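You operate a simulated robot arm through the tools that you are given. There is no shell and no other tool. Be economical: measure what you need, move in short steps, check, and stop when the job is done.

You are at the controls of a simulated two-armed robot. One attempt, no reset.

## Task
Take the red peg and leave it on the concrete block. Take the thick roll on the island top on the sink side and put it away on the white folding table. Take the white hanger on the top of the blue work stand and put it away on the shelf of the drying line. Put the weight from the white folding table on the top of the packing table. Stack the wood block labelled "L29" from the plywood folding table on top of the wood block labelled "L27". Open the white outlet cover. The order is free. Set down upright: white hanger, weight.

Only the result counts: the job must be done as asked and must still hold three seconds after the hand-in. Knocking over, shifting, dropping, spilling or breaking anything else fails it. A push-on lid holds only when it is set on centred and level and pressed home; a screw cap is set on level and turned clockwise until tight.

## Robot
Two 6-joint arms with two-finger parallel grippers on one trunk, on a base that drives. Base frame: it is fixed to the floor where the robot stands at the start and does not move with it; the origin is under the middle of the robot, x ahead of it, y to its left, z up; the surface under the hand at the start is at about z = 920. Readings come in mm, rad, newtons and seconds.
The left shoulder is at the start at [-77, 177, 832], the right one opposite. With the tool pointing down near the work surface each hand reaches from about 100 to 700 mm from the robot's upright axis, wherever it stands, measured 20 degrees to its own side. Places, roughly: concrete block [500, 0, 1000]; red peg (3x3x5 cm) [600, 200, 900]; shelf of the drying line (72x13 cm) [4840, -4420, 620]; thick roll (8x8x4 cm) [600, 300, 900]; top of the packing table [4000, -6400, 800]; weight [1000, -4500, 750]; white folding table [1000, -4500, 800]; white hanger (8x20x14 cm) [500, -2300, 800]; white outlet cover [6700, -1800, 900]; wood block [-1000, -5500, 750]. Payload 1.57 kg a hand.
Tool frame (each hand has its own): the origin (TCP) lies between the finger pads and is the grasp point; the fingertips stand 30 mm ahead of it; z points along the fingers, y is the line along which they close. Largest opening 80 mm; finger width 17, thickness 12; the body of the gripper, 40 by 82 mm, starts 80 mm behind the TCP.
Orientation is that of the tool frame in the base frame, as a unit quaternion [w, x, y, z]. With the fingers straight down and closing along the base's y, the tool's x points along the base's -x, its y along +y and its z along -z.

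## Interface
- The arms move only by the tool drive_tool. It takes "left_targets", "right_targets" or both (then of equal length, played together; a hand with none holds still); each is a list of rows, each a list of 7 numbers: the turn, a rotation vector about the base's x, y, z in rad, then the shift along the base's x, y, z in mm, then the opening, from 0 (shut) to 1 (fully open). In form: [[rx, ry, rz, x, y, z, jaw], ...]. A call has 1 to 20 rows; each row shifts and turns the commanded pose from where the row before left it. Rows are played at 5 a second. More than 50 mm and 0.15 rad between two rows, or a gripper value outside its range, and nothing of the call is played. Where a pose cannot be reached the arm comes as near as it can. A force on the tool above 40 N (or 10 N above the force at the start of the call, whichever is more), or a blocked arm, ends the call early, and 0.2 s more pass. The fingers move at their own pace (about 72 mm/s each) and stop on an object; they squeeze with about 25 N. The grip force told is the motor's: it shows also when the fingers shut on nothing. Time passes only in rows, and 0.2 s behind the last, so rows that do not move let the fingers close. The reply holds the time, the measured pose of the TCP, the force on the tool along the base axes, the opening and the grip force, in the units named above and with some noise, with the torque about the TCP (base axes, N m) and any sound that the robot's microphone picked up, and new pictures: "views" is both (left out), scene, wrist or none (wrist: the cameras of the hands that moved).
- Cameras (640 x 400 px; columns grow to the right, rows downward): "scene" is now at [41.4, 20.6, 1573.7]; the picture's right is [0.16, -0.99, 0.00], its down [-0.66, -0.10, -0.75] and it looks along [0.74, 0.12, -0.66] (base axes); focal length 271 px, centre (320, 200). "left" rides on the left gripper at [72, 7, -122] in its tool frame; the picture's right is [-0.09, 1.00, 0.00], its down [-0.84, -0.08, -0.54] and it looks along [-0.54, -0.05, 0.84] (tool axes); focal length 238 px, centre (320, 200). "right" rides on the right gripper at [72, -7, -122] in its tool frame; the picture's right is [0.09, 1.00, 0.00], its down [-0.84, 0.08, -0.54] and it looks along [-0.54, 0.05, 0.84] (tool axes); focal length 238 px, centre (320, 200). There is no depth. A picture from a camera that has moved, and an enlarged one, comes with that camera's place and axes in the base frame and with its lens. The place of the scene camera against the robot may be out by one fixed shift of up to 18 mm in any direction.
- slide_trunk(by): slides the trunk up (or, below 0, down) by that many mm; the arms and the scene camera ride with it, the base frame stays. It gives what a move gives, with no picture.
- base_move(legs): drives the robot by 1 to 6 legs, each [ahead, left, turn to the left] in mm, mm and rad, along the robot's own axes; the way and the turn of a leg run together, so that a leg with both is an arc; at most 1500 mm and 3.142 rad a leg. The arms and the cameras ride along, it lands a little off, and it stops where it bumps. It gives what a move gives, and a new picture of the scene camera.
- turn_head(pan, tilt): turns the head with the scene camera to pan (to the left, within 2.496 rad either way) and tilt (down, from -0.506 to 1.204), counted from straight ahead of the robot. It gives what a move gives, and a new picture of the scene camera.
- enlarge(camera, box): a new picture of the part [left, top, right, bottom] of that camera's present view, enlarged. The clock stands still meanwhile.
- job_done(): hands the job in; it is judged then, once.

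Go step by step. Nothing tells you exact positions but the pictures and the camera data: compare them with the known pose of the tool, close in by small moves and look again before you grip or let go. The budget is 175 turns and 260 pictures, counting those below and the enlarged ones. Unless the task says otherwise, let go and move clear before handing in.

The tools are called after ">>>" as a command line: name --argument value ..., lists and objects as JSON in quotes. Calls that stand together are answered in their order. drive_tool: Moves the arms, as the interface text tells. Its arguments: {"type":"object","properties":{"left_targets":{"type":"array","items":{"type":"array","items":{"type":"number"}}},"right_targets":{"type":"array","items":{"type":"array","items":{"type":"number"}}},"views":{"type":"string","enum":["both","scene","wrist","none"]}},"required":[]} The other tools are called the same way: slide_trunk (by) slides the trunk up or down; base_move (legs) drives the base; turn_head (pan, tilt) turns the head that bears the scene camera; enlarge (camera, box) takes an enlarged picture of a part of a camera's view; job_done () hands the job in.

At the start:

```text
clock: 0.0
left_tool_pos: [410.1, 335.6, 1250.0]
left_tcp_rot: [0.0, 0.0, 1.0, 0.0]
left_wrist_force: [-0.3, 0.4, -0.1]
left_moment: [-0.02, -0.01, -0.01]
left_opening: 80.0
left_gripper_force: 0.0
right_tool_pos: [413.2, -26.6, 1241.4]
right_tcp_rot: [0.0, 0.0, 1.0, 0.0]
right_wrist_force: [0.7, 0.1, 0.6]
right_moment: [-0.04, 0.01, 0.01]
right_opening: 79.8
right_gripper_force: 0.1
trunk travel left (down, up): [-275.0, 53.0]
robot x, y, heading: [-2.5, -1.7, 0.001]
head pan, tilt: [0.157, 0.726]
```

scene: 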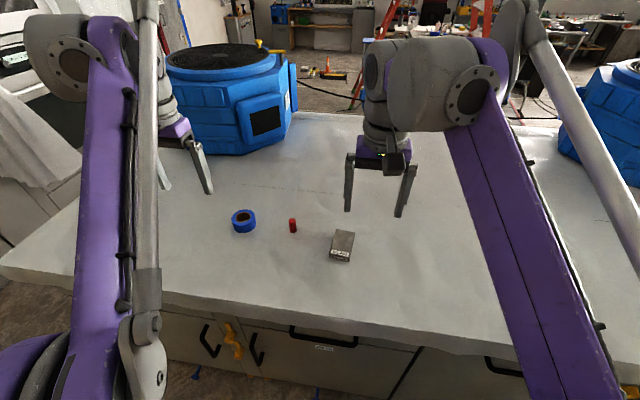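
right: 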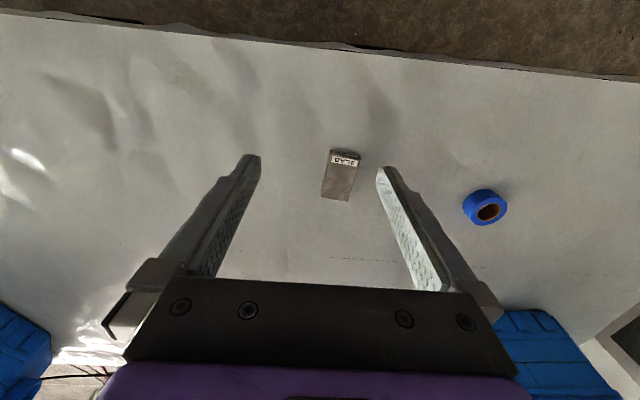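
left: 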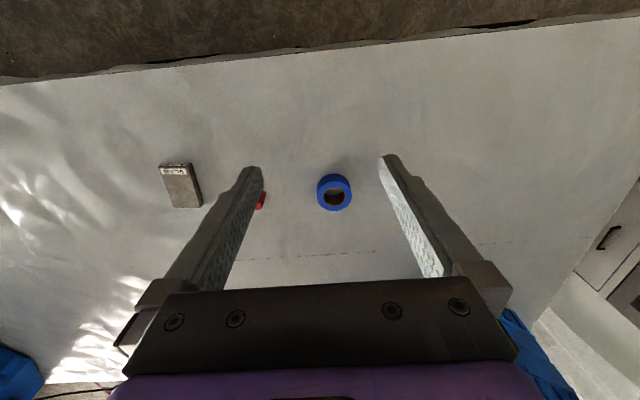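

I see the blue roll near [600, 348], the red peg near [601, 190] and the concrete block near [550, 35]. I move the left hand above the peg to look closer.

>>> drive_tool --left_targets '[[0, 0, 0, 27, -21, -26, 1], [0, 0, 0, 27, -21, -26, 1], [0, 0, 0, 27, -21, -26, 1], [0, 0, 0, 27, -21, -26, 1], [0, 0, 0, 27, -21, -26, 1], [0, 0, 0, 27, -21, -26, 1], [0, 0, 0, 20, -19, -24, 1]]' --views "both"

```text
clock: 1.6
left_tool_pos: [592.6, 190.6, 1068.1]
left_tcp_rot: [0.0, 0.0, 1.0, 0.0]
left_wrist_force: [0.4, 0.0, 0.9]
left_moment: [-0.02, 0.03, -0.01]
left_opening: 80.0
left_gripper_force: 0.1
right_tool_pos: [413.2, -25.4, 1242.4]
right_tcp_rot: [0.0, -0.001, 1.0, 0.0]
right_wrist_force: [-0.3, 0.1, 1.0]
right_moment: [0.03, 0.0, -0.01]
right_opening: 80.1
right_gripper_force: 0.0
trunk travel left (down, up): [-275.0, 53.0]
robot x, y, heading: [2.5, -0.4, 0.003]
head pan, tilt: [0.157, 0.726]
camera scene: at [42.3, 20.2, 1573.7], right [0.16, -0.99, 0.0], down [-0.66, -0.1, -0.75], along [0.74, 0.12, -0.66], focal length 271 px, centre (320, 200)
camera left: at [522.1, 198.3, 1191.9], right [0.09, 1.0, 0.0], down [0.84, -0.08, 0.54], along [0.54, -0.05, -0.84], focal length 238 px, centre (320, 200)
```

scene: 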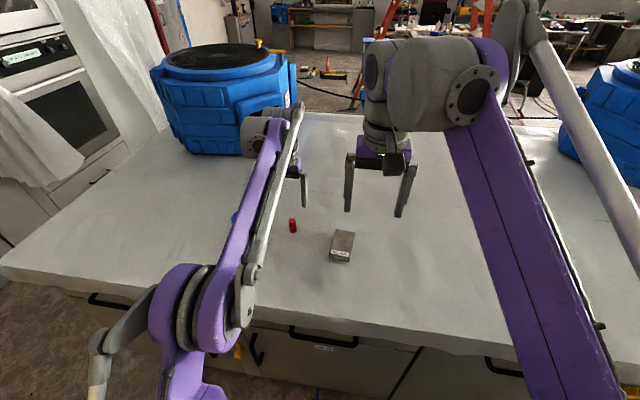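
left: 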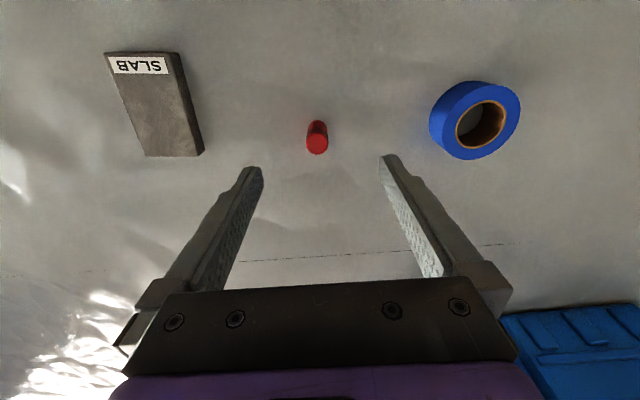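

Peg is about [600, 188], top near z 970. I descend on it and close.

>>> drive_tool --left_targets '[[0, 0, 0, 7, -2, -37, 1], [0, 0, 0, 0, 0, -37, 1], [0, 0, 0, 0, 0, -34, 1], [0, 0, 0, 0, 0, 0, 0.0], [0, 0, 0, 0, 0, 0, 0.0], [0, 0, 0, 0, 0, 0, 0.0]]' --views "wrist"

>>> enlarge --camera "scene" --box '[220, 160, 420, 285]'

```text
clock: 3.0
left_tool_pos: [600.0, 189.9, 962.4]
left_tcp_rot: [0.001, 0.001, 1.0, 0.0]
left_wrist_force: [-0.2, 0.4, 1.0]
left_moment: [-0.02, -0.03, 0.01]
left_opening: 20.1
left_gripper_force: 25.1
right_tool_pos: [412.8, -25.8, 1241.6]
right_tcp_rot: [0.0, 0.0, 1.0, 0.001]
right_wrist_force: [0.0, -0.4, -0.3]
right_moment: [0.0, 0.02, 0.01]
right_opening: 79.8
right_gripper_force: 0.1
trunk travel left (down, up): [-275.0, 53.0]
robot x, y, heading: [-0.7, -1.0, -0.003]
head pan, tilt: [0.157, 0.726]
camera left: at [528.8, 195.8, 1085.0], right [0.09, 1.0, 0.0], down [0.84, -0.08, 0.54], along [0.54, -0.05, -0.84], focal length 238 px, centre (320, 200)
```

left: 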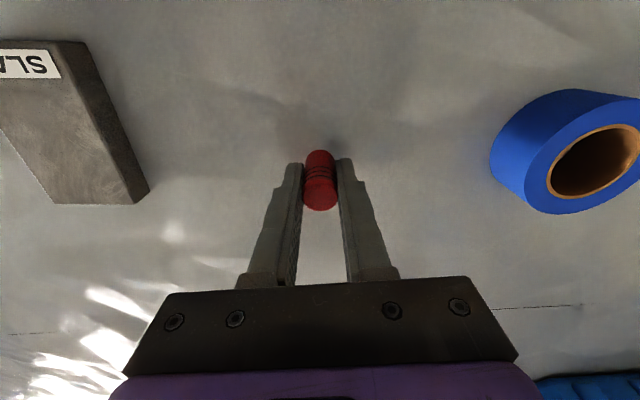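

```text
3.20 times, centred on (320, 222) of scene
camera zoom: at [41.5, 20.6, 1573.7], right [0.16, -0.99, 0.0], down [-0.66, -0.1, -0.75], along [0.74, 0.12, -0.66], focal length 867 px, centre (320, 128)
```

zoom: 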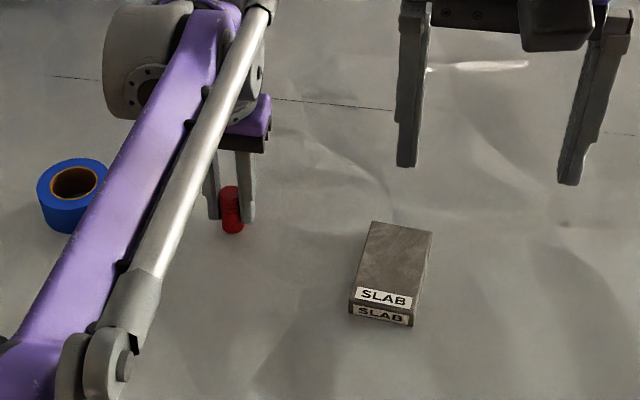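

Peg is gripped. The slab is about 20 mm high, centred near [557, 27]; I lift the peg over it and look.

>>> drive_tool --left_targets '[[0, 0, 0, 0, 0, 40, 0], [0, 0, 0, 0, 0, 30, 0], [0, 0, 0, -10, -41, 0, 0], [0, 0, 0, -11, -41, 0, 0], [0, 0, 0, -10, -41, 0, 0], [0, 0, 0, -11, -40, 0, 0], [0, 0, 0, 0, 0, 0, 0]]' --views "both"

>>> enlarge --camera "scene" --box '[260, 180, 420, 280]'

```text
clock: 4.6
left_tool_pos: [553.9, 27.7, 1032.6]
left_tcp_rot: [0.001, -0.001, 1.0, 0.0]
left_wrist_force: [-0.9, 0.3, -0.2]
left_moment: [-0.04, 0.0, -0.04]
left_opening: 20.3
left_gripper_force: 25.0
right_tool_pos: [413.0, -25.2, 1241.1]
right_tcp_rot: [-0.001, 0.0, 1.0, -0.002]
right_wrist_force: [-17.3, -16.0, -0.1]
right_moment: [0.13, -0.11, 0.64]
right_opening: 65.2
right_gripper_force: 0.0
trunk travel left (down, up): [-275.0, 53.0]
robot x, y, heading: [0.2, -0.5, -0.001]
head pan, tilt: [0.157, 0.726]
camera scene: at [41.8, 21.3, 1573.7], right [0.16, -0.99, 0.0], down [-0.66, -0.1, -0.75], along [0.74, 0.12, -0.66], focal length 271 px, centre (320, 200)
camera left: at [483.5, 35.3, 1156.2], right [0.09, 1.0, 0.0], down [0.84, -0.08, 0.54], along [0.54, -0.05, -0.84], focal length 238 px, centre (320, 200)
```

scene: 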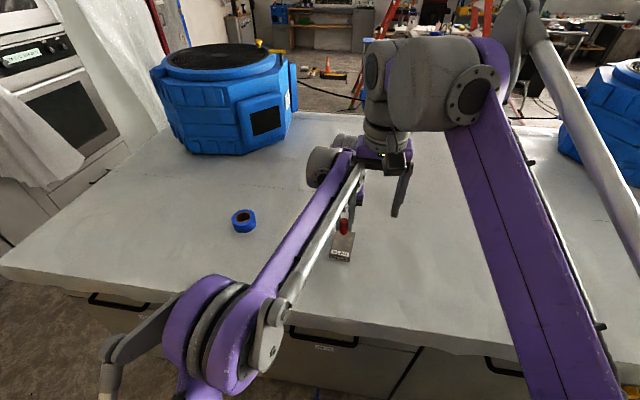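
left: 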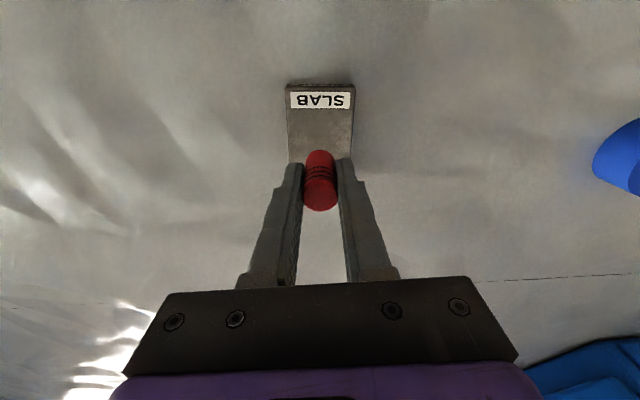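

```text
4.00 times, centred on (340, 230) of scene
camera zoom: at [41.8, 21.3, 1573.7], right [0.16, -0.99, 0.0], down [-0.66, -0.1, -0.75], along [0.74, 0.12, -0.66], focal length 1084 px, centre (240, 80)
```

zoom: 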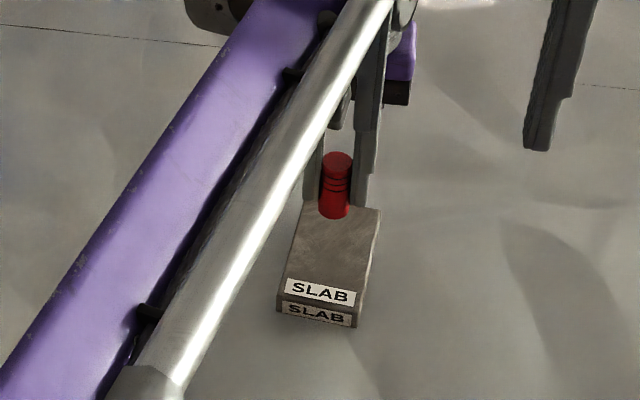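

The slab centre is right below the peg, but the right hand is brushing the left arm, so I move the right hand aside, then lower the peg.

>>> drive_tool --right_targets '[[0, 0, 0, -5, -30, 15, 1], [0, 0, 0, 0, -45, 15, 1], [0, 0, 0, 0, -45, 15, 1], [0, 0, 0, 0, -45, 0, 1]]' --views "none"

>>> drive_tool --left_targets '[[0, 0, 0, 2, 0, -25, 0], [0, 0, 0, 0, 0, -13, 0], [0, 0, 0, 0, 0, -5, 0], [0, 0, 0, 0, 0, 0, 0]]' --views "wrist"

>>> enlarge --camera "scene" --box '[300, 200, 396, 260]'

```text
clock: 5.6
left_tool_pos: [553.4, 26.3, 1032.8]
left_tcp_rot: [0.0, 0.0, 1.0, 0.0]
left_wrist_force: [-0.3, 1.0, 0.0]
left_moment: [0.01, 0.01, -0.04]
left_opening: 20.0
left_gripper_force: 24.9
right_tool_pos: [407.3, -193.7, 1285.5]
right_tcp_rot: [0.001, 0.0, 1.0, 0.001]
right_wrist_force: [0.0, -1.2, 0.3]
right_moment: [0.04, 0.04, 0.02]
right_opening: 80.1
right_gripper_force: 0.1
trunk travel left (down, up): [-275.0, 53.0]
robot x, y, heading: [2.7, 1.8, -0.002]
head pan, tilt: [0.157, 0.726]
```

```text
clock: 6.6
left_tool_pos: [557.3, 26.5, 989.6]
left_tcp_rot: [-0.001, 0.0, 1.0, 0.0]
left_wrist_force: [0.0, 0.2, -0.2]
left_moment: [-0.02, 0.02, 0.02]
left_opening: 20.2
left_gripper_force: 25.1
right_tool_pos: [407.0, -191.5, 1285.3]
right_tcp_rot: [0.0, 0.0, 1.0, 0.001]
right_wrist_force: [0.2, -0.1, 0.2]
right_moment: [0.01, -0.03, 0.03]
right_opening: 80.0
right_gripper_force: 0.0
trunk travel left (down, up): [-275.0, 53.0]
robot x, y, heading: [-0.0, 0.6, 0.001]
head pan, tilt: [0.157, 0.726]
camera left: at [486.6, 33.2, 1112.4], right [0.09, 1.0, 0.0], down [0.84, -0.08, 0.54], along [0.54, -0.05, -0.84], focal length 238 px, centre (320, 200)
```

left: 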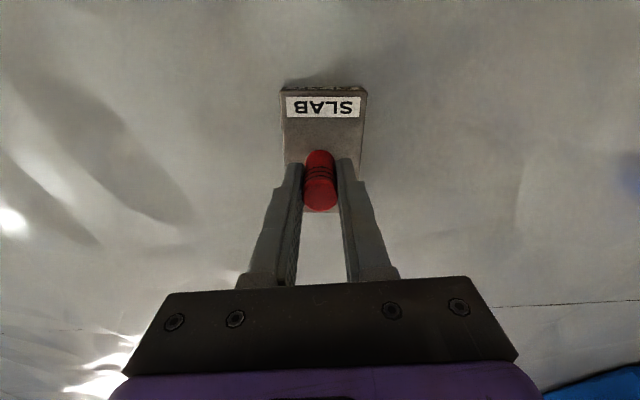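

```text
6.67 times, centred on (348, 230) of scene
camera zoom: at [41.4, 20.6, 1573.7], right [0.16, -0.99, 0.0], down [-0.66, -0.1, -0.75], along [0.74, 0.12, -0.66], focal length 1806 px, centre (133, 0)
```

zoom: 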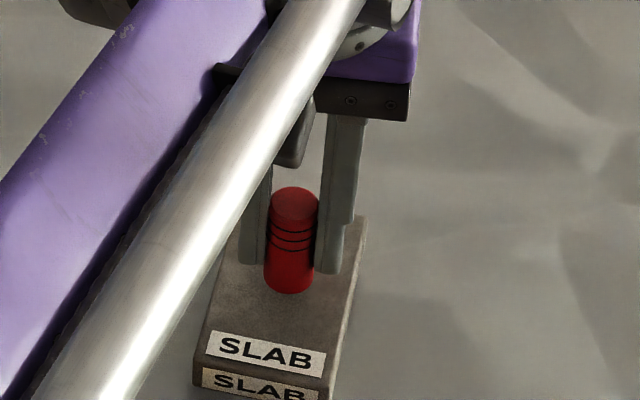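

The peg hovers just above the slab; I lower a few millimetres at a time until I feel contact.

>>> drive_tool --left_targets '[[0, 0, 0, 0, 0, -2, 0], [0, 0, 0, 0, 0, -2, 0], [0, 0, 0, 0, 0, 0, 0]]' --views "none"

```text
clock: 7.4
left_tool_pos: [558.1, 25.5, 985.4]
left_tcp_rot: [0.001, 0.0, 1.0, 0.0]
left_wrist_force: [0.7, -0.3, -0.4]
left_moment: [0.01, 0.02, -0.03]
left_opening: 20.2
left_gripper_force: 25.1
right_tool_pos: [407.3, -191.0, 1285.8]
right_tcp_rot: [0.0, 0.0, 1.0, 0.0]
right_wrist_force: [0.8, 0.7, 0.0]
right_moment: [0.03, -0.02, 0.01]
right_opening: 80.2
right_gripper_force: 0.1
trunk travel left (down, up): [-275.0, 53.0]
robot x, y, heading: [0.2, 1.6, -0.003]
head pan, tilt: [0.157, 0.726]
```

>>> drive_tool --left_targets '[[0, 0, 0, 0, 0, -2, 0], [0, 0, 0, 0, 0, -1, 0], [0, 0, 0, 0, 0, 0, 0]]' --views "none"

```text
clock: 8.2
left_tool_pos: [557.7, 26.5, 982.9]
left_tcp_rot: [0.001, 0.001, 1.0, 0.0]
left_wrist_force: [0.3, 0.0, 1.3]
left_moment: [-0.05, 0.0, -0.02]
left_opening: 20.2
left_gripper_force: 24.6
right_tool_pos: [406.5, -190.6, 1285.1]
right_tcp_rot: [0.0, 0.0, 1.0, 0.0]
right_wrist_force: [0.6, -0.5, 0.4]
right_moment: [-0.01, -0.02, 0.01]
right_opening: 79.9
right_gripper_force: 0.0
trunk travel left (down, up): [-275.0, 53.0]
robot x, y, heading: [1.4, -0.5, -0.001]
head pan, tilt: [0.157, 0.726]
```

>>> drive_tool --left_targets '[[0, 0, 0, 0, 0, -2, 0], [0, 0, 0, 0, 0, -1, 0], [0, 0, 0, 0, 0, 0, 0]]' --views "wrist"

>>> enlarge --camera "scene" --box '[300, 200, 396, 260]'

```text
clock: 9.0
left_tool_pos: [557.9, 25.8, 982.1]
left_tcp_rot: [0.001, 0.0, 1.0, 0.0]
left_wrist_force: [3.1, 0.1, 21.9]
left_moment: [0.01, -0.13, 0.03]
left_opening: 20.2
left_gripper_force: 25.2
right_tool_pos: [405.6, -191.7, 1285.7]
right_tcp_rot: [0.001, 0.0, 1.0, 0.0]
right_wrist_force: [0.8, -0.1, 0.2]
right_moment: [-0.02, -0.02, -0.01]
right_opening: 80.1
right_gripper_force: 0.1
trunk travel left (down, up): [-275.0, 53.0]
robot x, y, heading: [0.3, 2.4, -0.006]
head pan, tilt: [0.157, 0.726]
camera left: at [486.6, 33.1, 1104.0], right [0.09, 1.0, 0.0], down [0.84, -0.08, 0.54], along [0.54, -0.05, -0.84], focal length 238 px, centre (320, 200)
```

left: 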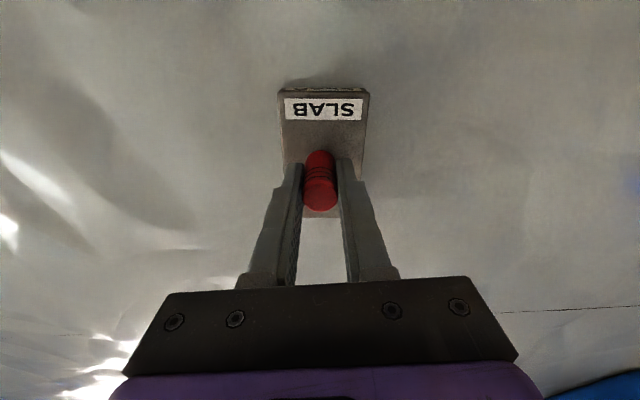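

```text
6.67 times, centred on (348, 230) of scene
camera zoom: at [39.7, 20.6, 1573.9], right [0.16, -0.99, 0.0], down [-0.65, -0.1, -0.75], along [0.74, 0.12, -0.66], focal length 1806 px, centre (133, 0)
```

zoom: 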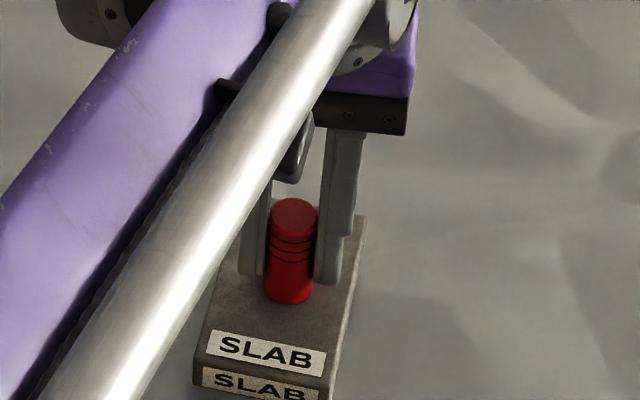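

Contact is felt. I release, rise and move above the roll.

>>> drive_tool --left_targets '[[0, 0, 0, 0, 0, 1.5, 0], [0, 0, 0, 0, 0, 0, 0.6], [0, 0, 0, 0, 0, 0, 0.6], [0, 0, 0, 0, 0, 40, 0.6], [0, 0, 0, 0, 0, 45, 0.6], [0, 0, 0, 8, 46, 0, 0.6], [0, 0, 0, 8, 46, 0, 0.6], [0, 0, 0, 8, 46, 0, 0.6], [0, 0, 0, 8, 46, 0, 0.6], [0, 0, 0, 6, 46, 0, 0.6], [0, 0, 0, 6, 46, 0, 0.6], [0, 0, 0, 0, 46, 0, 0.6], [0, 0, 0, 0, 0, 0, 0.6]]' --views "both"

```text
clock: 11.8
left_tool_pos: [602.2, 346.0, 1066.6]
left_tcp_rot: [0.0, 0.0, 1.0, -0.001]
left_wrist_force: [0.1, -0.5, -0.3]
left_moment: [0.03, -0.02, 0.01]
left_opening: 48.0
left_gripper_force: 0.1
right_tool_pos: [405.8, -192.0, 1287.5]
right_tcp_rot: [0.0, -0.001, 1.0, 0.001]
right_wrist_force: [1.2, -0.3, 0.6]
right_moment: [0.02, -0.04, -0.04]
right_opening: 80.0
right_gripper_force: 0.0
trunk travel left (down, up): [-275.0, 53.0]
robot x, y, heading: [-0.9, 0.0, 0.001]
head pan, tilt: [0.157, 0.726]
camera scene: at [41.2, 19.6, 1573.7], right [0.16, -0.99, 0.0], down [-0.66, -0.1, -0.75], along [0.74, 0.12, -0.66], focal length 271 px, centre (320, 200)
camera left: at [531.5, 353.5, 1189.1], right [0.09, 1.0, 0.0], down [0.84, -0.08, 0.54], along [0.54, -0.05, -0.84], focal length 238 px, centre (320, 200)
```

scene: 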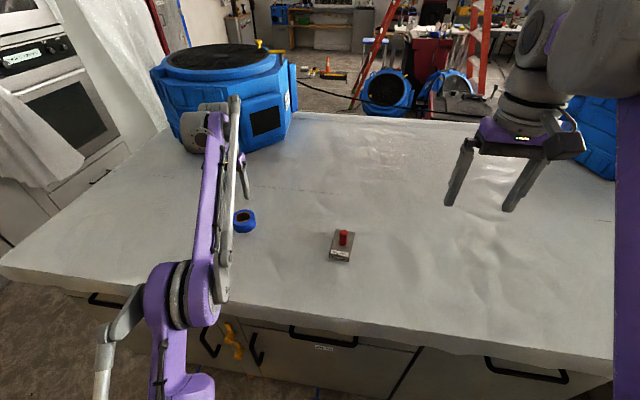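
left: 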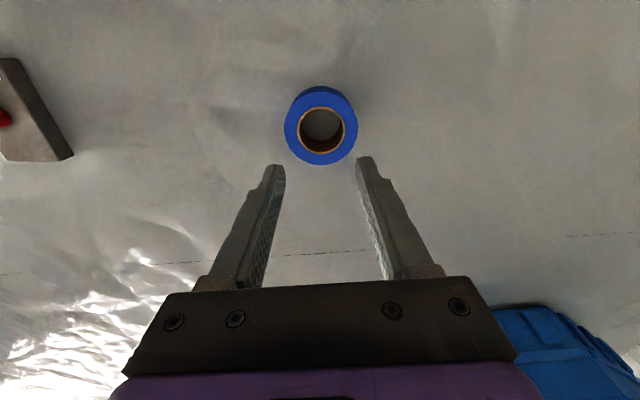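

The roll is ~71 mm across, centred near [600, 348], so a full-open grip around it fits. I come down just above it and check.

>>> drive_tool --left_targets '[[0, 0, 0, -2, 2, -35, 1], [0, 0, 0, 0, 0, -29, 1], [0, 0, 0, 0, 0, 0, 1]]' --views "wrist"

```text
clock: 12.6
left_tool_pos: [600.7, 350.3, 1001.4]
left_tcp_rot: [0.0, 0.0, 1.0, 0.0]
left_wrist_force: [-0.7, 0.0, 0.3]
left_moment: [-0.01, 0.03, -0.02]
left_opening: 80.1
left_gripper_force: 0.0
right_tool_pos: [406.7, -191.8, 1285.6]
right_tcp_rot: [0.0, 0.0, 1.0, -0.001]
right_wrist_force: [0.5, -0.6, 0.1]
right_moment: [-0.01, 0.01, 0.03]
right_opening: 80.0
right_gripper_force: 0.2
trunk travel left (down, up): [-275.0, 53.0]
robot x, y, heading: [2.0, 2.0, -0.001]
head pan, tilt: [0.157, 0.726]
camera left: at [529.8, 357.0, 1124.2], right [0.09, 1.0, 0.0], down [0.84, -0.08, 0.54], along [0.54, -0.05, -0.84], focal length 238 px, centre (320, 200)
```

left: 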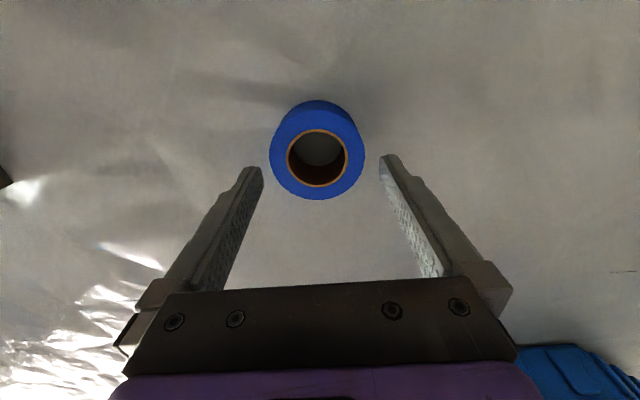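

Roll centre is about 2 mm to the right of the hand centre. I correct, descend and grip.

>>> drive_tool --left_targets '[[0, 0, 0, -2, -2, -10, 1], [0, 0, 0, 0, 0, -18, 1], [0, 0, 0, 0, 0, -16, 1], [0, 0, 0, 0, 0, 0, 0], [0, 0, 0, 0, 0, 0, 0], [0, 0, 0, 0, 0, 40, 0], [0, 0, 0, 0, 0, 50, 0], [0, 0, 0, 0, 0, 50, 0]]' --views "wrist"

```text
clock: 14.4
left_tool_pos: [597.9, 348.9, 1082.1]
left_tcp_rot: [0.0, 0.0, 1.0, 0.0]
left_wrist_force: [0.8, -0.8, 0.2]
left_moment: [0.0, 0.02, 0.06]
left_opening: 70.8
left_gripper_force: 25.0
left hand out of reach, approached as far as the arm can: row 8
right_tool_pos: [407.8, -192.2, 1284.8]
right_tcp_rot: [0.0, 0.0, 1.0, -0.001]
right_wrist_force: [-0.4, 0.3, -0.7]
right_moment: [-0.03, -0.02, -0.01]
right_opening: 80.0
right_gripper_force: 0.1
trunk travel left (down, up): [-275.0, 53.0]
robot x, y, heading: [0.6, -1.1, 0.003]
head pan, tilt: [0.157, 0.726]
camera left: at [527.1, 354.5, 1205.1], right [0.09, 1.0, 0.0], down [0.84, -0.08, 0.54], along [0.54, -0.05, -0.84], focal length 238 px, centre (320, 200)
```

left: 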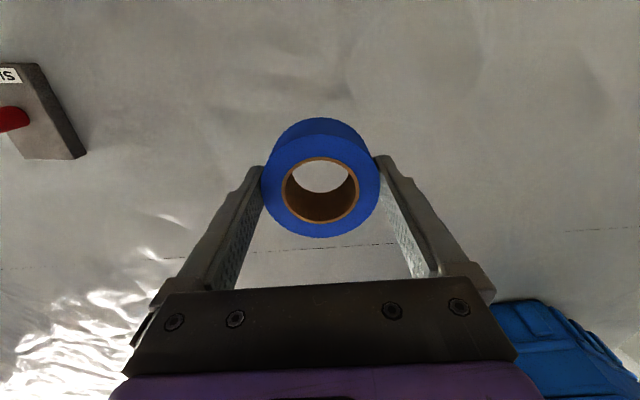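

Roll is held. I pull the left hand back to a compact carry pose and look toward the right side of the room.

>>> drive_tool --left_targets '[[0, 0, 0, -35, 0, 15, 0], [0, 0, 0, -35, 0, 25, 0], [0, 0, 0, -35, 0, 30, 0], [0, 0, 0, -35, 0, 30, 0], [0, 0, 0, -30, 0, 30, 0], [0, 0, 0, -20, 0, 30, 0]]' --views "none"

>>> turn_head --pan -1.2 --tilt 0.35

>>> turn_head --pan -2.2 --tilt 0.35

```text
clock: 15.8
left_tool_pos: [405.5, 346.9, 1244.4]
left_tcp_rot: [0.0, 0.0, 1.0, 0.0]
left_wrist_force: [-0.5, 0.0, -1.2]
left_moment: [0.0, -0.03, -0.02]
left_opening: 70.8
left_gripper_force: 25.2
right_tool_pos: [406.8, -192.7, 1285.5]
right_tcp_rot: [0.0, 0.0, 1.0, 0.0]
right_wrist_force: [0.1, -1.0, 0.0]
right_moment: [0.02, 0.0, 0.01]
right_opening: 79.8
right_gripper_force: 0.1
trunk travel left (down, up): [-275.0, 53.0]
robot x, y, heading: [1.1, 1.4, -0.001]
head pan, tilt: [0.157, 0.726]
```

```text
clock: 17.3
left_tool_pos: [406.2, 346.8, 1242.8]
left_tcp_rot: [0.0, 0.0, 1.0, 0.0]
left_wrist_force: [0.4, 0.5, -1.0]
left_moment: [-0.01, -0.01, -0.02]
left_opening: 70.8
left_gripper_force: 25.1
right_tool_pos: [407.0, -191.9, 1286.2]
right_tcp_rot: [-0.001, 0.0, 1.0, 0.0]
right_wrist_force: [-0.1, -0.3, 0.3]
right_moment: [0.01, -0.01, -0.03]
right_opening: 80.0
right_gripper_force: 0.1
trunk travel left (down, up): [-275.0, 53.0]
robot x, y, heading: [2.8, -0.2, -0.0]
head pan, tilt: [-1.201, 0.351]
camera scene: at [-7.7, -79.3, 1607.3], right [-0.93, -0.36, 0.0], down [-0.12, 0.32, -0.94], along [0.34, -0.88, -0.34], focal length 271 px, centre (320, 200)
```

scene: 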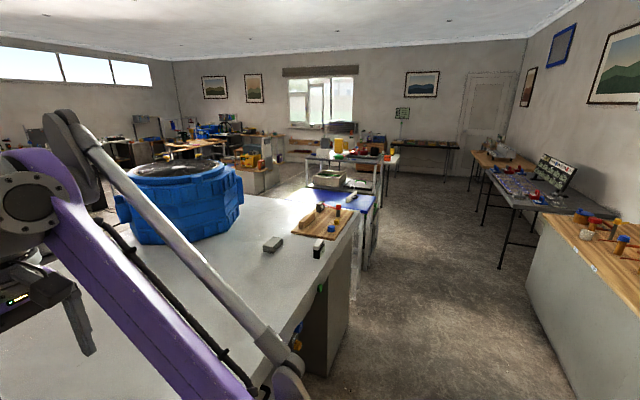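

```text
clock: 18.6
left_tool_pos: [406.3, 346.3, 1243.5]
left_tcp_rot: [0.0, 0.0, 1.0, 0.0]
left_wrist_force: [0.2, 0.2, -0.5]
left_moment: [-0.04, 0.02, -0.01]
left_opening: 71.0
left_gripper_force: 25.1
right_tool_pos: [407.0, -191.8, 1284.7]
right_tcp_rot: [-0.001, 0.0, 1.0, 0.0]
right_wrist_force: [-0.8, -0.2, 0.9]
right_moment: [0.02, -0.03, 0.02]
right_opening: 79.8
right_gripper_force: 0.1
trunk travel left (down, up): [-275.0, 53.0]
robot x, y, heading: [0.5, -2.4, 0.004]
head pan, tilt: [-2.201, 0.351]
camera scene: at [-96.2, -67.7, 1607.3], right [-0.81, 0.59, 0.0], down [0.2, 0.28, -0.94], along [-0.55, -0.76, -0.34], focal length 271 px, centre (320, 200)
```

scene: 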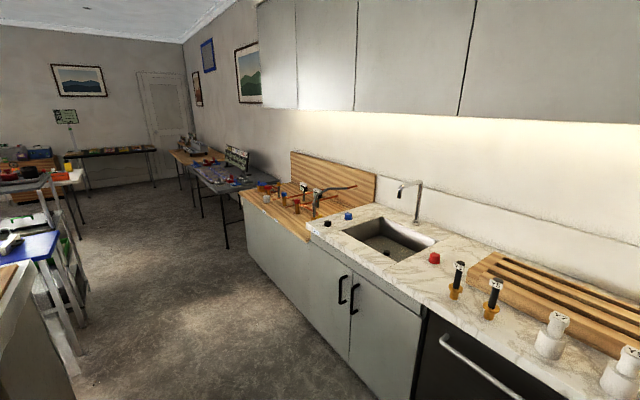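

The aisle runs along −y with the blue work stand past the island's end. I zoom on it to find the hanger and the tables.

>>> turn_head --pan -1.4 --tilt 0.35

>>> enlarge --camera "scene" --box '[190, 110, 350, 210]'

>>> enlarge --camera "scene" --box '[350, 110, 510, 210]'

```text
clock: 19.7
left_tool_pos: [407.5, 347.1, 1243.0]
left_tcp_rot: [-0.001, 0.0, 1.0, 0.0]
left_wrist_force: [-0.3, 0.2, -0.2]
left_moment: [0.04, 0.01, -0.02]
left_opening: 70.8
left_gripper_force: 25.4
right_tool_pos: [407.8, -193.2, 1285.3]
right_tcp_rot: [0.0, 0.0, 1.0, 0.001]
right_wrist_force: [-0.5, -0.7, 0.6]
right_moment: [0.03, 0.04, 0.05]
right_opening: 80.3
right_gripper_force: 0.1
trunk travel left (down, up): [-275.0, 53.0]
robot x, y, heading: [-0.3, 0.7, 0.0]
head pan, tilt: [-1.4, 0.351]
camera scene: at [-25.6, -84.2, 1607.3], right [-0.99, -0.17, 0.0], down [-0.06, 0.34, -0.94], along [0.16, -0.93, -0.34], focal length 271 px, centre (320, 200)
```

scene: 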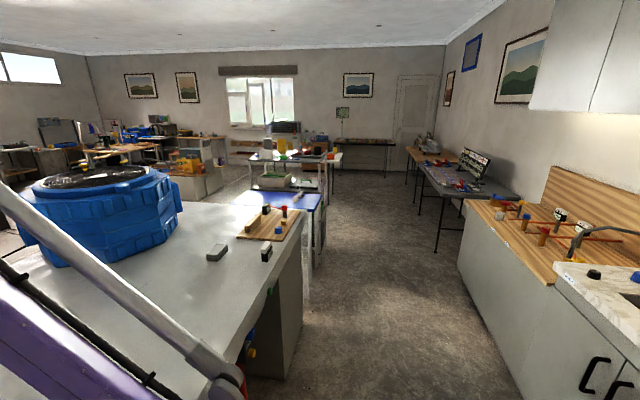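

```text
4.00 times, centred on (270, 160) of scene
camera zoom: at [-25.6, -84.2, 1607.3], right [-0.99, -0.17, 0.0], down [-0.06, 0.34, -0.94], along [0.16, -0.93, -0.34], focal length 1084 px, centre (520, 360)
```

zoom: 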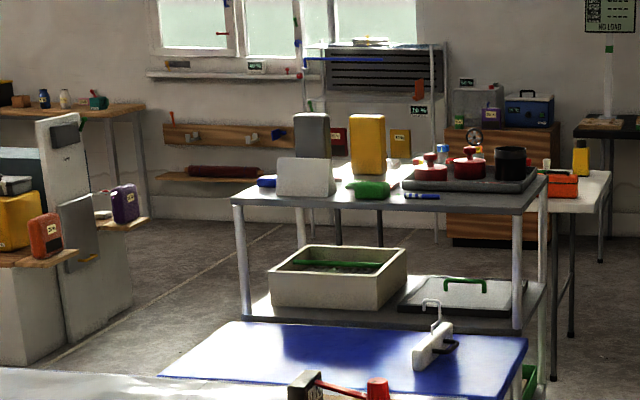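

```text
4.00 times, centred on (430, 160) of scene
camera zoom: at [-25.6, -84.2, 1607.3], right [-0.99, -0.17, 0.0], down [-0.06, 0.34, -0.94], along [0.16, -0.93, -0.34], focal length 1084 px, centre (-120, 360)
```

zoom: 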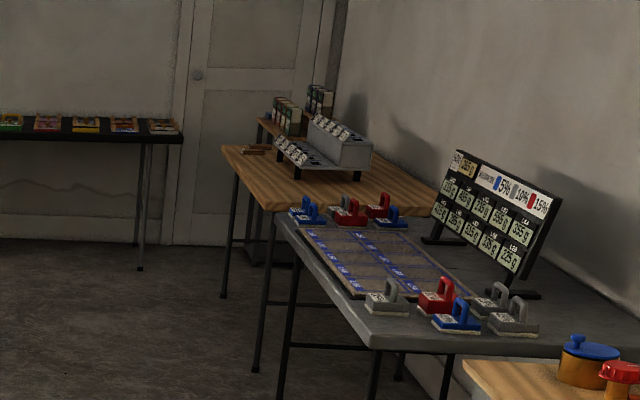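

The hanger sits on the blue stand near [530, -2215]. I strafe right along the aisle to stand beside it.

>>> base_move --legs '[[0, -1100, 0], [0, -1000, 0]]'

>>> turn_head --pan -0.3 --tilt 0.7

```text
clock: 38.6
left_tool_pos: [444.4, -1768.9, 1243.7]
left_tcp_rot: [0.0, -0.014, 1.0, 0.0]
left_wrist_force: [0.0, -0.6, -1.0]
left_moment: [-0.02, 0.0, 0.02]
left_opening: 70.5
left_gripper_force: 25.1
right_tool_pos: [460.8, -2306.5, 1285.9]
right_tcp_rot: [0.0, -0.014, 1.0, 0.0]
right_wrist_force: [0.5, -0.3, 0.2]
right_moment: [0.0, -0.01, 0.03]
right_opening: 80.1
right_gripper_force: 0.0
trunk travel left (down, up): [-275.0, 53.0]
robot x, y, heading: [49.2, -2121.6, 0.029]
head pan, tilt: [-1.4, 0.351]
camera scene: at [24.8, -2210.7, 1607.3], right [-0.98, -0.2, 0.0], down [-0.07, 0.34, -0.94], along [0.19, -0.92, -0.34], focal length 271 px, centre (320, 200)
```

scene: 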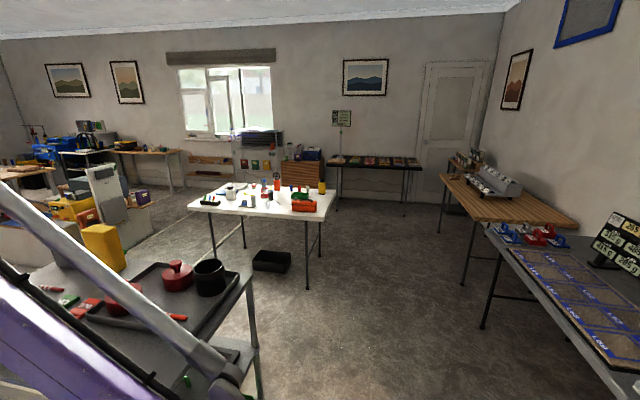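

```text
clock: 39.9
left_tool_pos: [444.7, -1768.1, 1242.4]
left_tcp_rot: [0.0, -0.013, 1.0, 0.0]
left_wrist_force: [-0.6, 0.1, -2.0]
left_moment: [0.01, 0.01, 0.02]
left_opening: 70.7
left_gripper_force: 24.7
right_tool_pos: [459.0, -2306.4, 1286.0]
right_tcp_rot: [0.0, -0.015, 1.0, 0.001]
right_wrist_force: [-0.6, 0.3, -0.3]
right_moment: [0.03, 0.01, 0.0]
right_opening: 80.0
right_gripper_force: 0.0
trunk travel left (down, up): [-275.0, 53.0]
robot x, y, heading: [45.3, -2126.8, 0.028]
head pan, tilt: [-0.3, 0.7]
camera scene: at [88.2, -2142.3, 1575.9], right [-0.27, -0.96, 0.0], down [-0.62, 0.17, -0.77], along [0.74, -0.21, -0.64], focal length 271 px, centre (320, 200)
```

scene: 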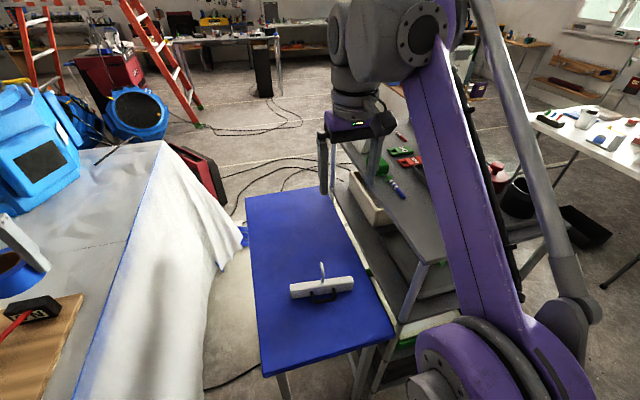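

I see the white hanger on the blue stand near [535, -2285]. I zoom in on it.

>>> enlarge --camera "scene" --box '[240, 240, 400, 340]'

>>> drive_tool --right_targets '[[0, 0, 0, 15, 5, -40, 1], [0, 0, 0, 15, 5, -40, 1], [0, 0, 0, 15, 5, -40, 1], [0, 0, 0, 15, 0, -40, 1]]' --views "wrist"

```text
4.00 times, centred on (320, 290) of scene
camera zoom: at [88.2, -2142.3, 1575.9], right [-0.27, -0.96, 0.0], down [-0.62, 0.17, -0.77], along [0.74, -0.21, -0.64], focal length 1084 px, centre (320, -160)
```

zoom: 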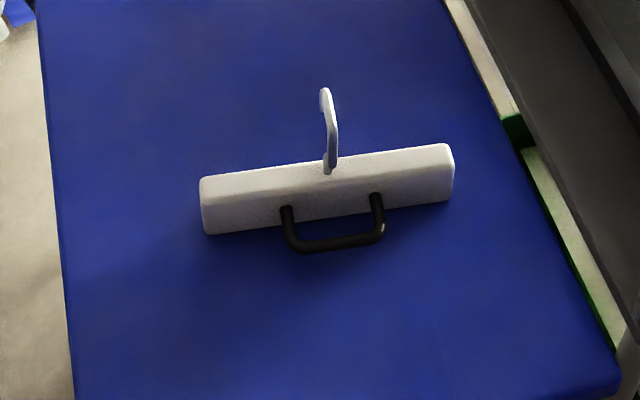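

```text
clock: 40.9
left_tool_pos: [444.7, -1767.0, 1243.4]
left_tcp_rot: [0.0, -0.014, 1.0, 0.0]
left_wrist_force: [-0.1, 0.6, -0.4]
left_moment: [-0.01, 0.02, 0.0]
left_opening: 70.8
left_gripper_force: 25.3
right_tool_pos: [519.6, -2291.6, 1126.1]
right_tcp_rot: [0.0, -0.014, 1.0, 0.0]
right_wrist_force: [-1.0, 0.6, 0.5]
right_moment: [-0.01, 0.02, -0.01]
right_opening: 80.0
right_gripper_force: 0.1
trunk travel left (down, up): [-275.0, 53.0]
robot x, y, heading: [50.4, -2126.8, 0.028]
head pan, tilt: [-0.3, 0.7]
camera right: at [447.5, -2299.7, 1248.5], right [-0.12, 0.99, 0.0], down [0.83, 0.1, 0.54], along [0.54, 0.07, -0.84], focal length 238 px, centre (320, 200)
```

right: 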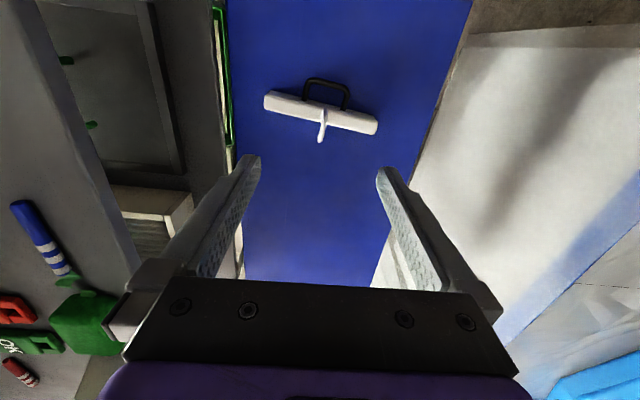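

The hanger is a bar along y with a hook on top and a handle on the near side. I go lower to see the hook shape and heights.

>>> drive_tool --right_targets '[[0, 0, 0, -25, 0, -45, 1], [0, 0, 0, -25, 0, -45, 1], [0, 0, 0, 0, 0, -30, 1]]' --views "wrist"

>>> enlarge --camera "right" --box '[200, 60, 440, 210]'

```text
refused: row 1 steps farther than a row can; nothing moved
```

```text
2.67 times, centred on (320, 135) of right
camera zoom: at [447.5, -2299.7, 1248.5], right [-0.12, 0.99, 0.0], down [0.83, 0.1, 0.54], along [0.54, 0.07, -0.84], focal length 636 px, centre (320, 373)
```

zoom: 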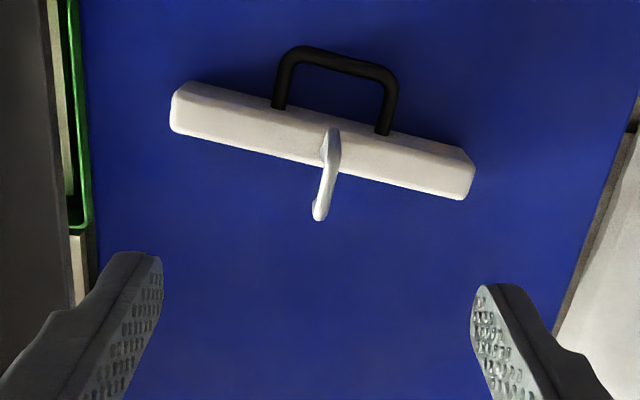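

I go lower with legal steps for a closer view of the hook.

>>> drive_tool --right_targets '[[0, 0, 0, -15, 0, -40, 1], [0, 0, 0, -15, 0, -40, 1], [0, 0, 0, -10, 0, -30, 1]]' --views "wrist"

>>> enlarge --camera "right" --box '[200, 60, 440, 210]'

```text
clock: 41.7
left_tool_pos: [443.8, -1768.7, 1243.7]
left_tcp_rot: [0.0, -0.014, 1.0, 0.0]
left_wrist_force: [0.9, 0.2, -1.5]
left_moment: [-0.03, 0.0, -0.03]
left_opening: 70.9
left_gripper_force: 24.7
right_tool_pos: [477.8, -2291.4, 1016.2]
right_tcp_rot: [0.001, -0.015, 1.0, 0.001]
right_wrist_force: [-0.1, 0.2, -0.4]
right_moment: [-0.01, -0.03, 0.01]
right_opening: 80.0
right_gripper_force: 0.0
trunk travel left (down, up): [-275.0, 53.0]
robot x, y, heading: [45.8, -2126.6, 0.029]
head pan, tilt: [-0.3, 0.7]
camera right: at [404.8, -2300.2, 1137.8], right [-0.12, 0.99, 0.0], down [0.83, 0.1, 0.54], along [0.54, 0.07, -0.84], focal length 238 px, centre (320, 200)
```

right: 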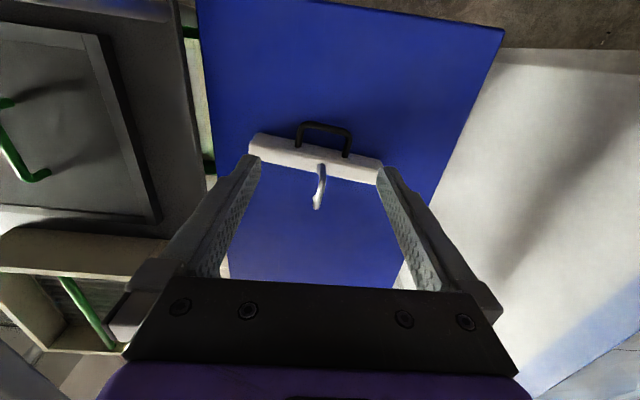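

```text
2.67 times, centred on (320, 135) of right
camera zoom: at [404.8, -2300.2, 1137.8], right [-0.12, 0.99, 0.0], down [0.83, 0.1, 0.54], along [0.54, 0.07, -0.84], focal length 636 px, centre (320, 373)
```

zoom: 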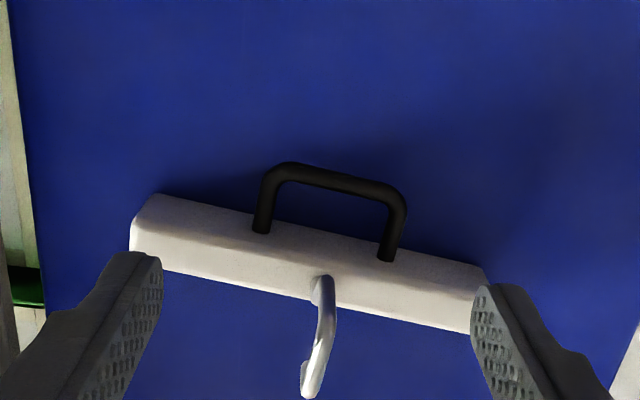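

Triangulating: bar top at z≈850, hook root near [537, -2281], hook tip leaning to x≈563. I'll grip the hook along the bar's direction; first align yaw above it.

>>> drive_tool --right_targets '[[0, 0, -0.075, 30, 5, -10, 0.7], [0, 0, -0.075, 32, 4, -10, 0.7], [0, 0, 0, 0, 0, 0, 0.7]]' --views "both"

>>> enlarge --camera "scene" --box '[260, 230, 388, 310]'

```text
clock: 42.5
left_tool_pos: [443.8, -1766.3, 1243.2]
left_tcp_rot: [0.0, -0.014, 1.0, -0.001]
left_wrist_force: [-0.4, 0.1, -0.4]
left_moment: [-0.03, -0.01, 0.04]
left_opening: 70.9
left_gripper_force: 25.0
right_tool_pos: [539.7, -2281.3, 995.9]
right_tcp_rot: [0.0, 0.062, 0.998, 0.0]
right_wrist_force: [-0.3, -0.1, 0.2]
right_moment: [0.0, -0.02, 0.0]
right_opening: 55.9
right_gripper_force: 0.2
trunk travel left (down, up): [-275.0, 53.0]
robot x, y, heading: [46.8, -2126.0, 0.026]
head pan, tilt: [-0.3, 0.7]
camera scene: at [87.2, -2142.3, 1575.9], right [-0.27, -0.96, 0.0], down [-0.62, 0.17, -0.77], along [0.74, -0.21, -0.64], focal length 271 px, centre (320, 200)
camera right: at [467.9, -2279.8, 1117.8], right [0.03, 1.0, 0.0], down [0.84, -0.03, 0.54], along [0.54, -0.02, -0.84], focal length 238 px, centre (320, 200)
```

scene: 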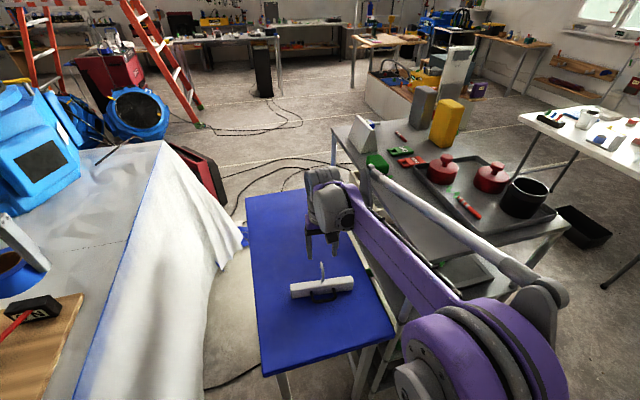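
right: 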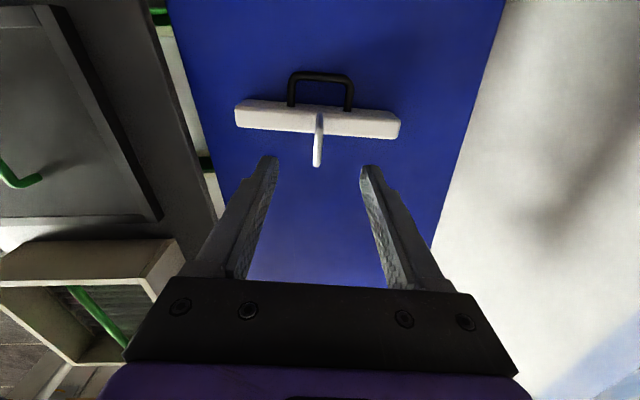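

```text
5.00 times, centred on (324, 270) of scene
camera zoom: at [87.2, -2142.3, 1575.9], right [-0.27, -0.96, 0.0], down [-0.62, 0.17, -0.77], along [0.74, -0.21, -0.64], focal length 1354 px, centre (300, -150)
```

zoom: 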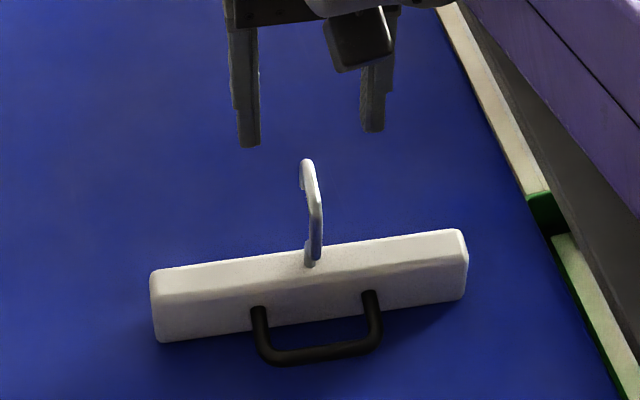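

Yaw is aligned and the hook sits midway between the fingers. I descend around the hook and close.

>>> drive_tool --right_targets '[[0, 0, 0, 3, -2, -36, 0.7], [0, 0, 0, 0, 0, -38, 0.7], [0, 0, 0, 0, 0, -34, 0.7], [0, 0, 0, 0, 0, 0, 0], [0, 0, 0, 0, 0, 0, 0], [0, 0, 0, 0, 0, 0, 0]]' --views "both"

>>> enlarge --camera "scene" --box '[260, 230, 388, 310]'

```text
clock: 43.9
left_tool_pos: [444.7, -1768.3, 1243.0]
left_tcp_rot: [0.0, -0.014, 1.0, -0.001]
left_wrist_force: [0.1, 0.2, -1.7]
left_moment: [0.01, -0.01, 0.0]
left_opening: 70.8
left_gripper_force: 24.9
right_tool_pos: [543.7, -2282.2, 888.0]
right_tcp_rot: [0.0, 0.061, 0.998, 0.0]
right_wrist_force: [1.5, -0.1, 0.2]
right_moment: [0.0, -0.01, 0.03]
right_opening: 7.2
right_gripper_force: 24.9
trunk travel left (down, up): [-275.0, 53.0]
robot x, y, heading: [47.0, -2127.2, 0.021]
head pan, tilt: [-0.3, 0.7]
camera scene: at [88.2, -2142.2, 1575.9], right [-0.27, -0.96, 0.0], down [-0.62, 0.17, -0.76], along [0.74, -0.21, -0.64], focal length 271 px, centre (320, 200)
camera right: at [470.9, -2281.0, 1009.3], right [0.03, 1.0, 0.0], down [0.84, -0.02, 0.54], along [0.54, -0.02, -0.84], focal length 238 px, centre (320, 200)
```

scene: 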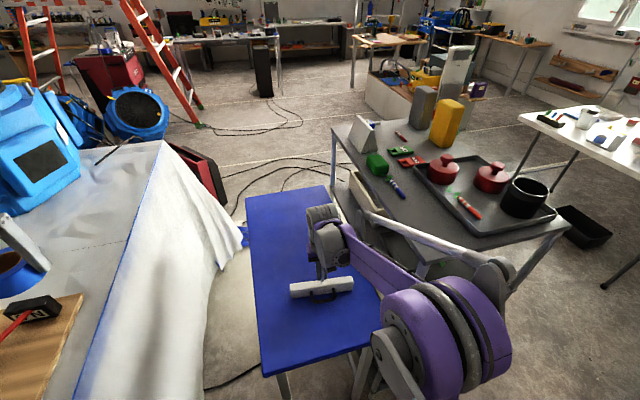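
right: 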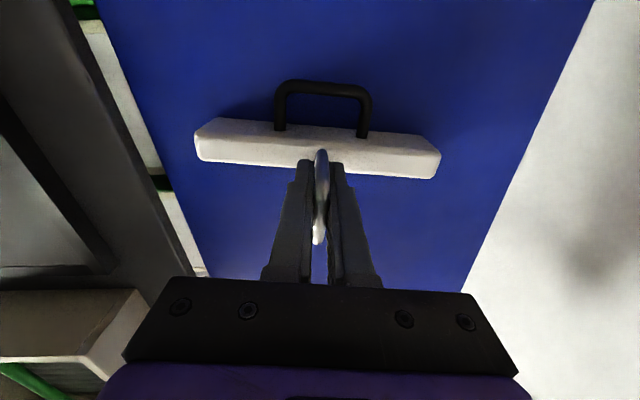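

```text
5.00 times, centred on (324, 270) of scene
camera zoom: at [88.2, -2142.2, 1575.9], right [-0.27, -0.96, 0.0], down [-0.62, 0.17, -0.76], along [0.74, -0.21, -0.64], focal length 1354 px, centre (300, -150)
```

zoom: 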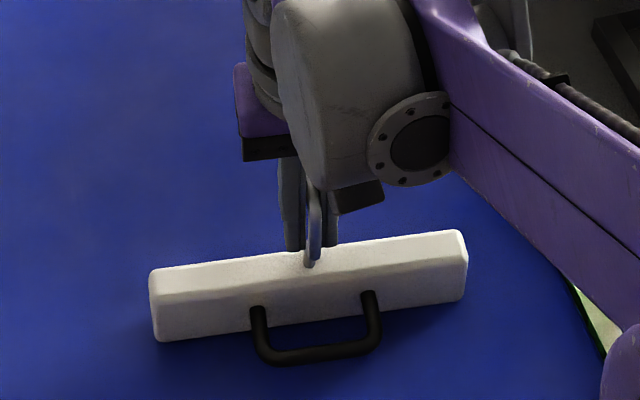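

The hook is gripped (7 mm). I lift it gently and check that it hangs level.

>>> drive_tool --right_targets '[[0, 0, 0, 0, 0, 15, 0], [0, 0, 0, 0, 0, 35, 0], [0, 0, 0, 0, 0, 40, 0], [0, 0, 0, 0, 0, 0, 0]]' --views "both"

>>> enlarge --camera "scene" --box '[260, 210, 388, 290]'

```text
clock: 44.9
left_tool_pos: [444.7, -1768.0, 1243.8]
left_tcp_rot: [-0.001, -0.014, 1.0, 0.0]
left_wrist_force: [-0.9, -0.2, -0.3]
left_moment: [-0.02, -0.02, -0.01]
left_opening: 70.9
left_gripper_force: 25.1
right_tool_pos: [545.1, -2282.7, 976.5]
right_tcp_rot: [0.0, 0.06, 0.998, -0.001]
right_wrist_force: [0.4, 0.5, -0.5]
right_moment: [-0.01, -0.02, 0.03]
right_opening: 7.0
right_gripper_force: 24.9
trunk travel left (down, up): [-275.0, 53.0]
robot x, y, heading: [48.4, -2128.8, 0.026]
head pan, tilt: [-0.3, 0.7]
camera scene: at [88.6, -2142.3, 1575.9], right [-0.27, -0.96, 0.0], down [-0.62, 0.17, -0.76], along [0.74, -0.21, -0.64], focal length 271 px, centre (320, 200)
camera right: at [471.8, -2281.1, 1099.1], right [0.03, 1.0, 0.0], down [0.84, -0.02, 0.54], along [0.54, -0.02, -0.84], focal length 238 px, centre (320, 200)
```

scene: 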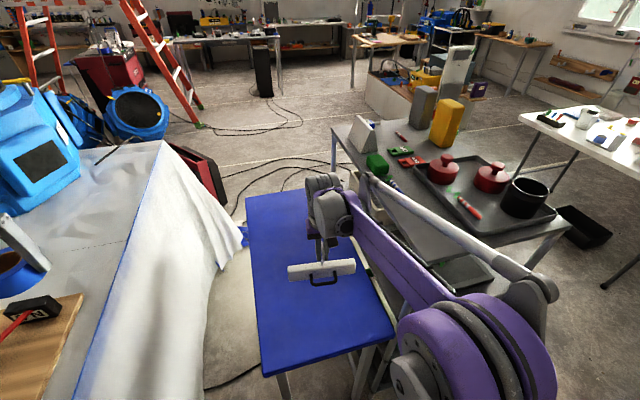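
right: 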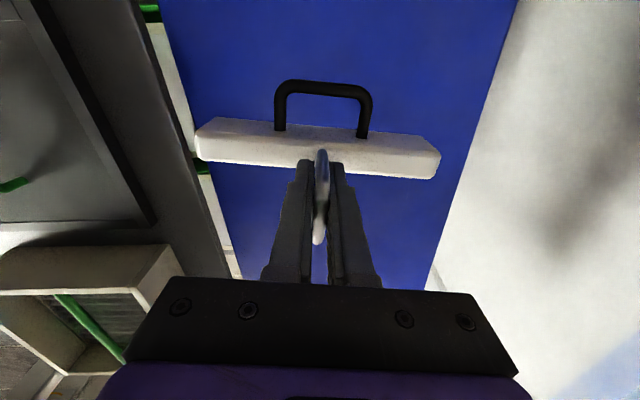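

```text
5.00 times, centred on (324, 250) of scene
camera zoom: at [88.6, -2142.3, 1575.9], right [-0.27, -0.96, 0.0], down [-0.62, 0.17, -0.76], along [0.74, -0.21, -0.64], focal length 1354 px, centre (300, -50)
```

zoom: 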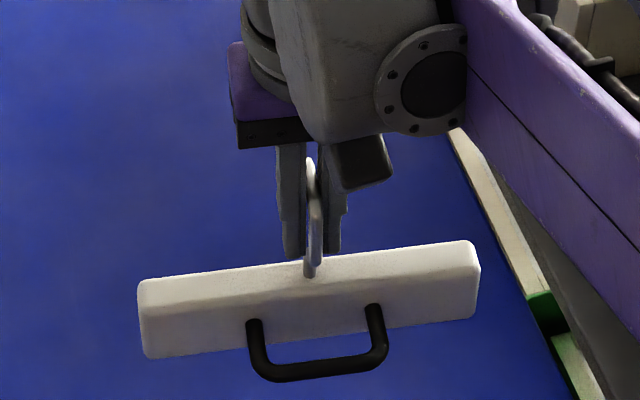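

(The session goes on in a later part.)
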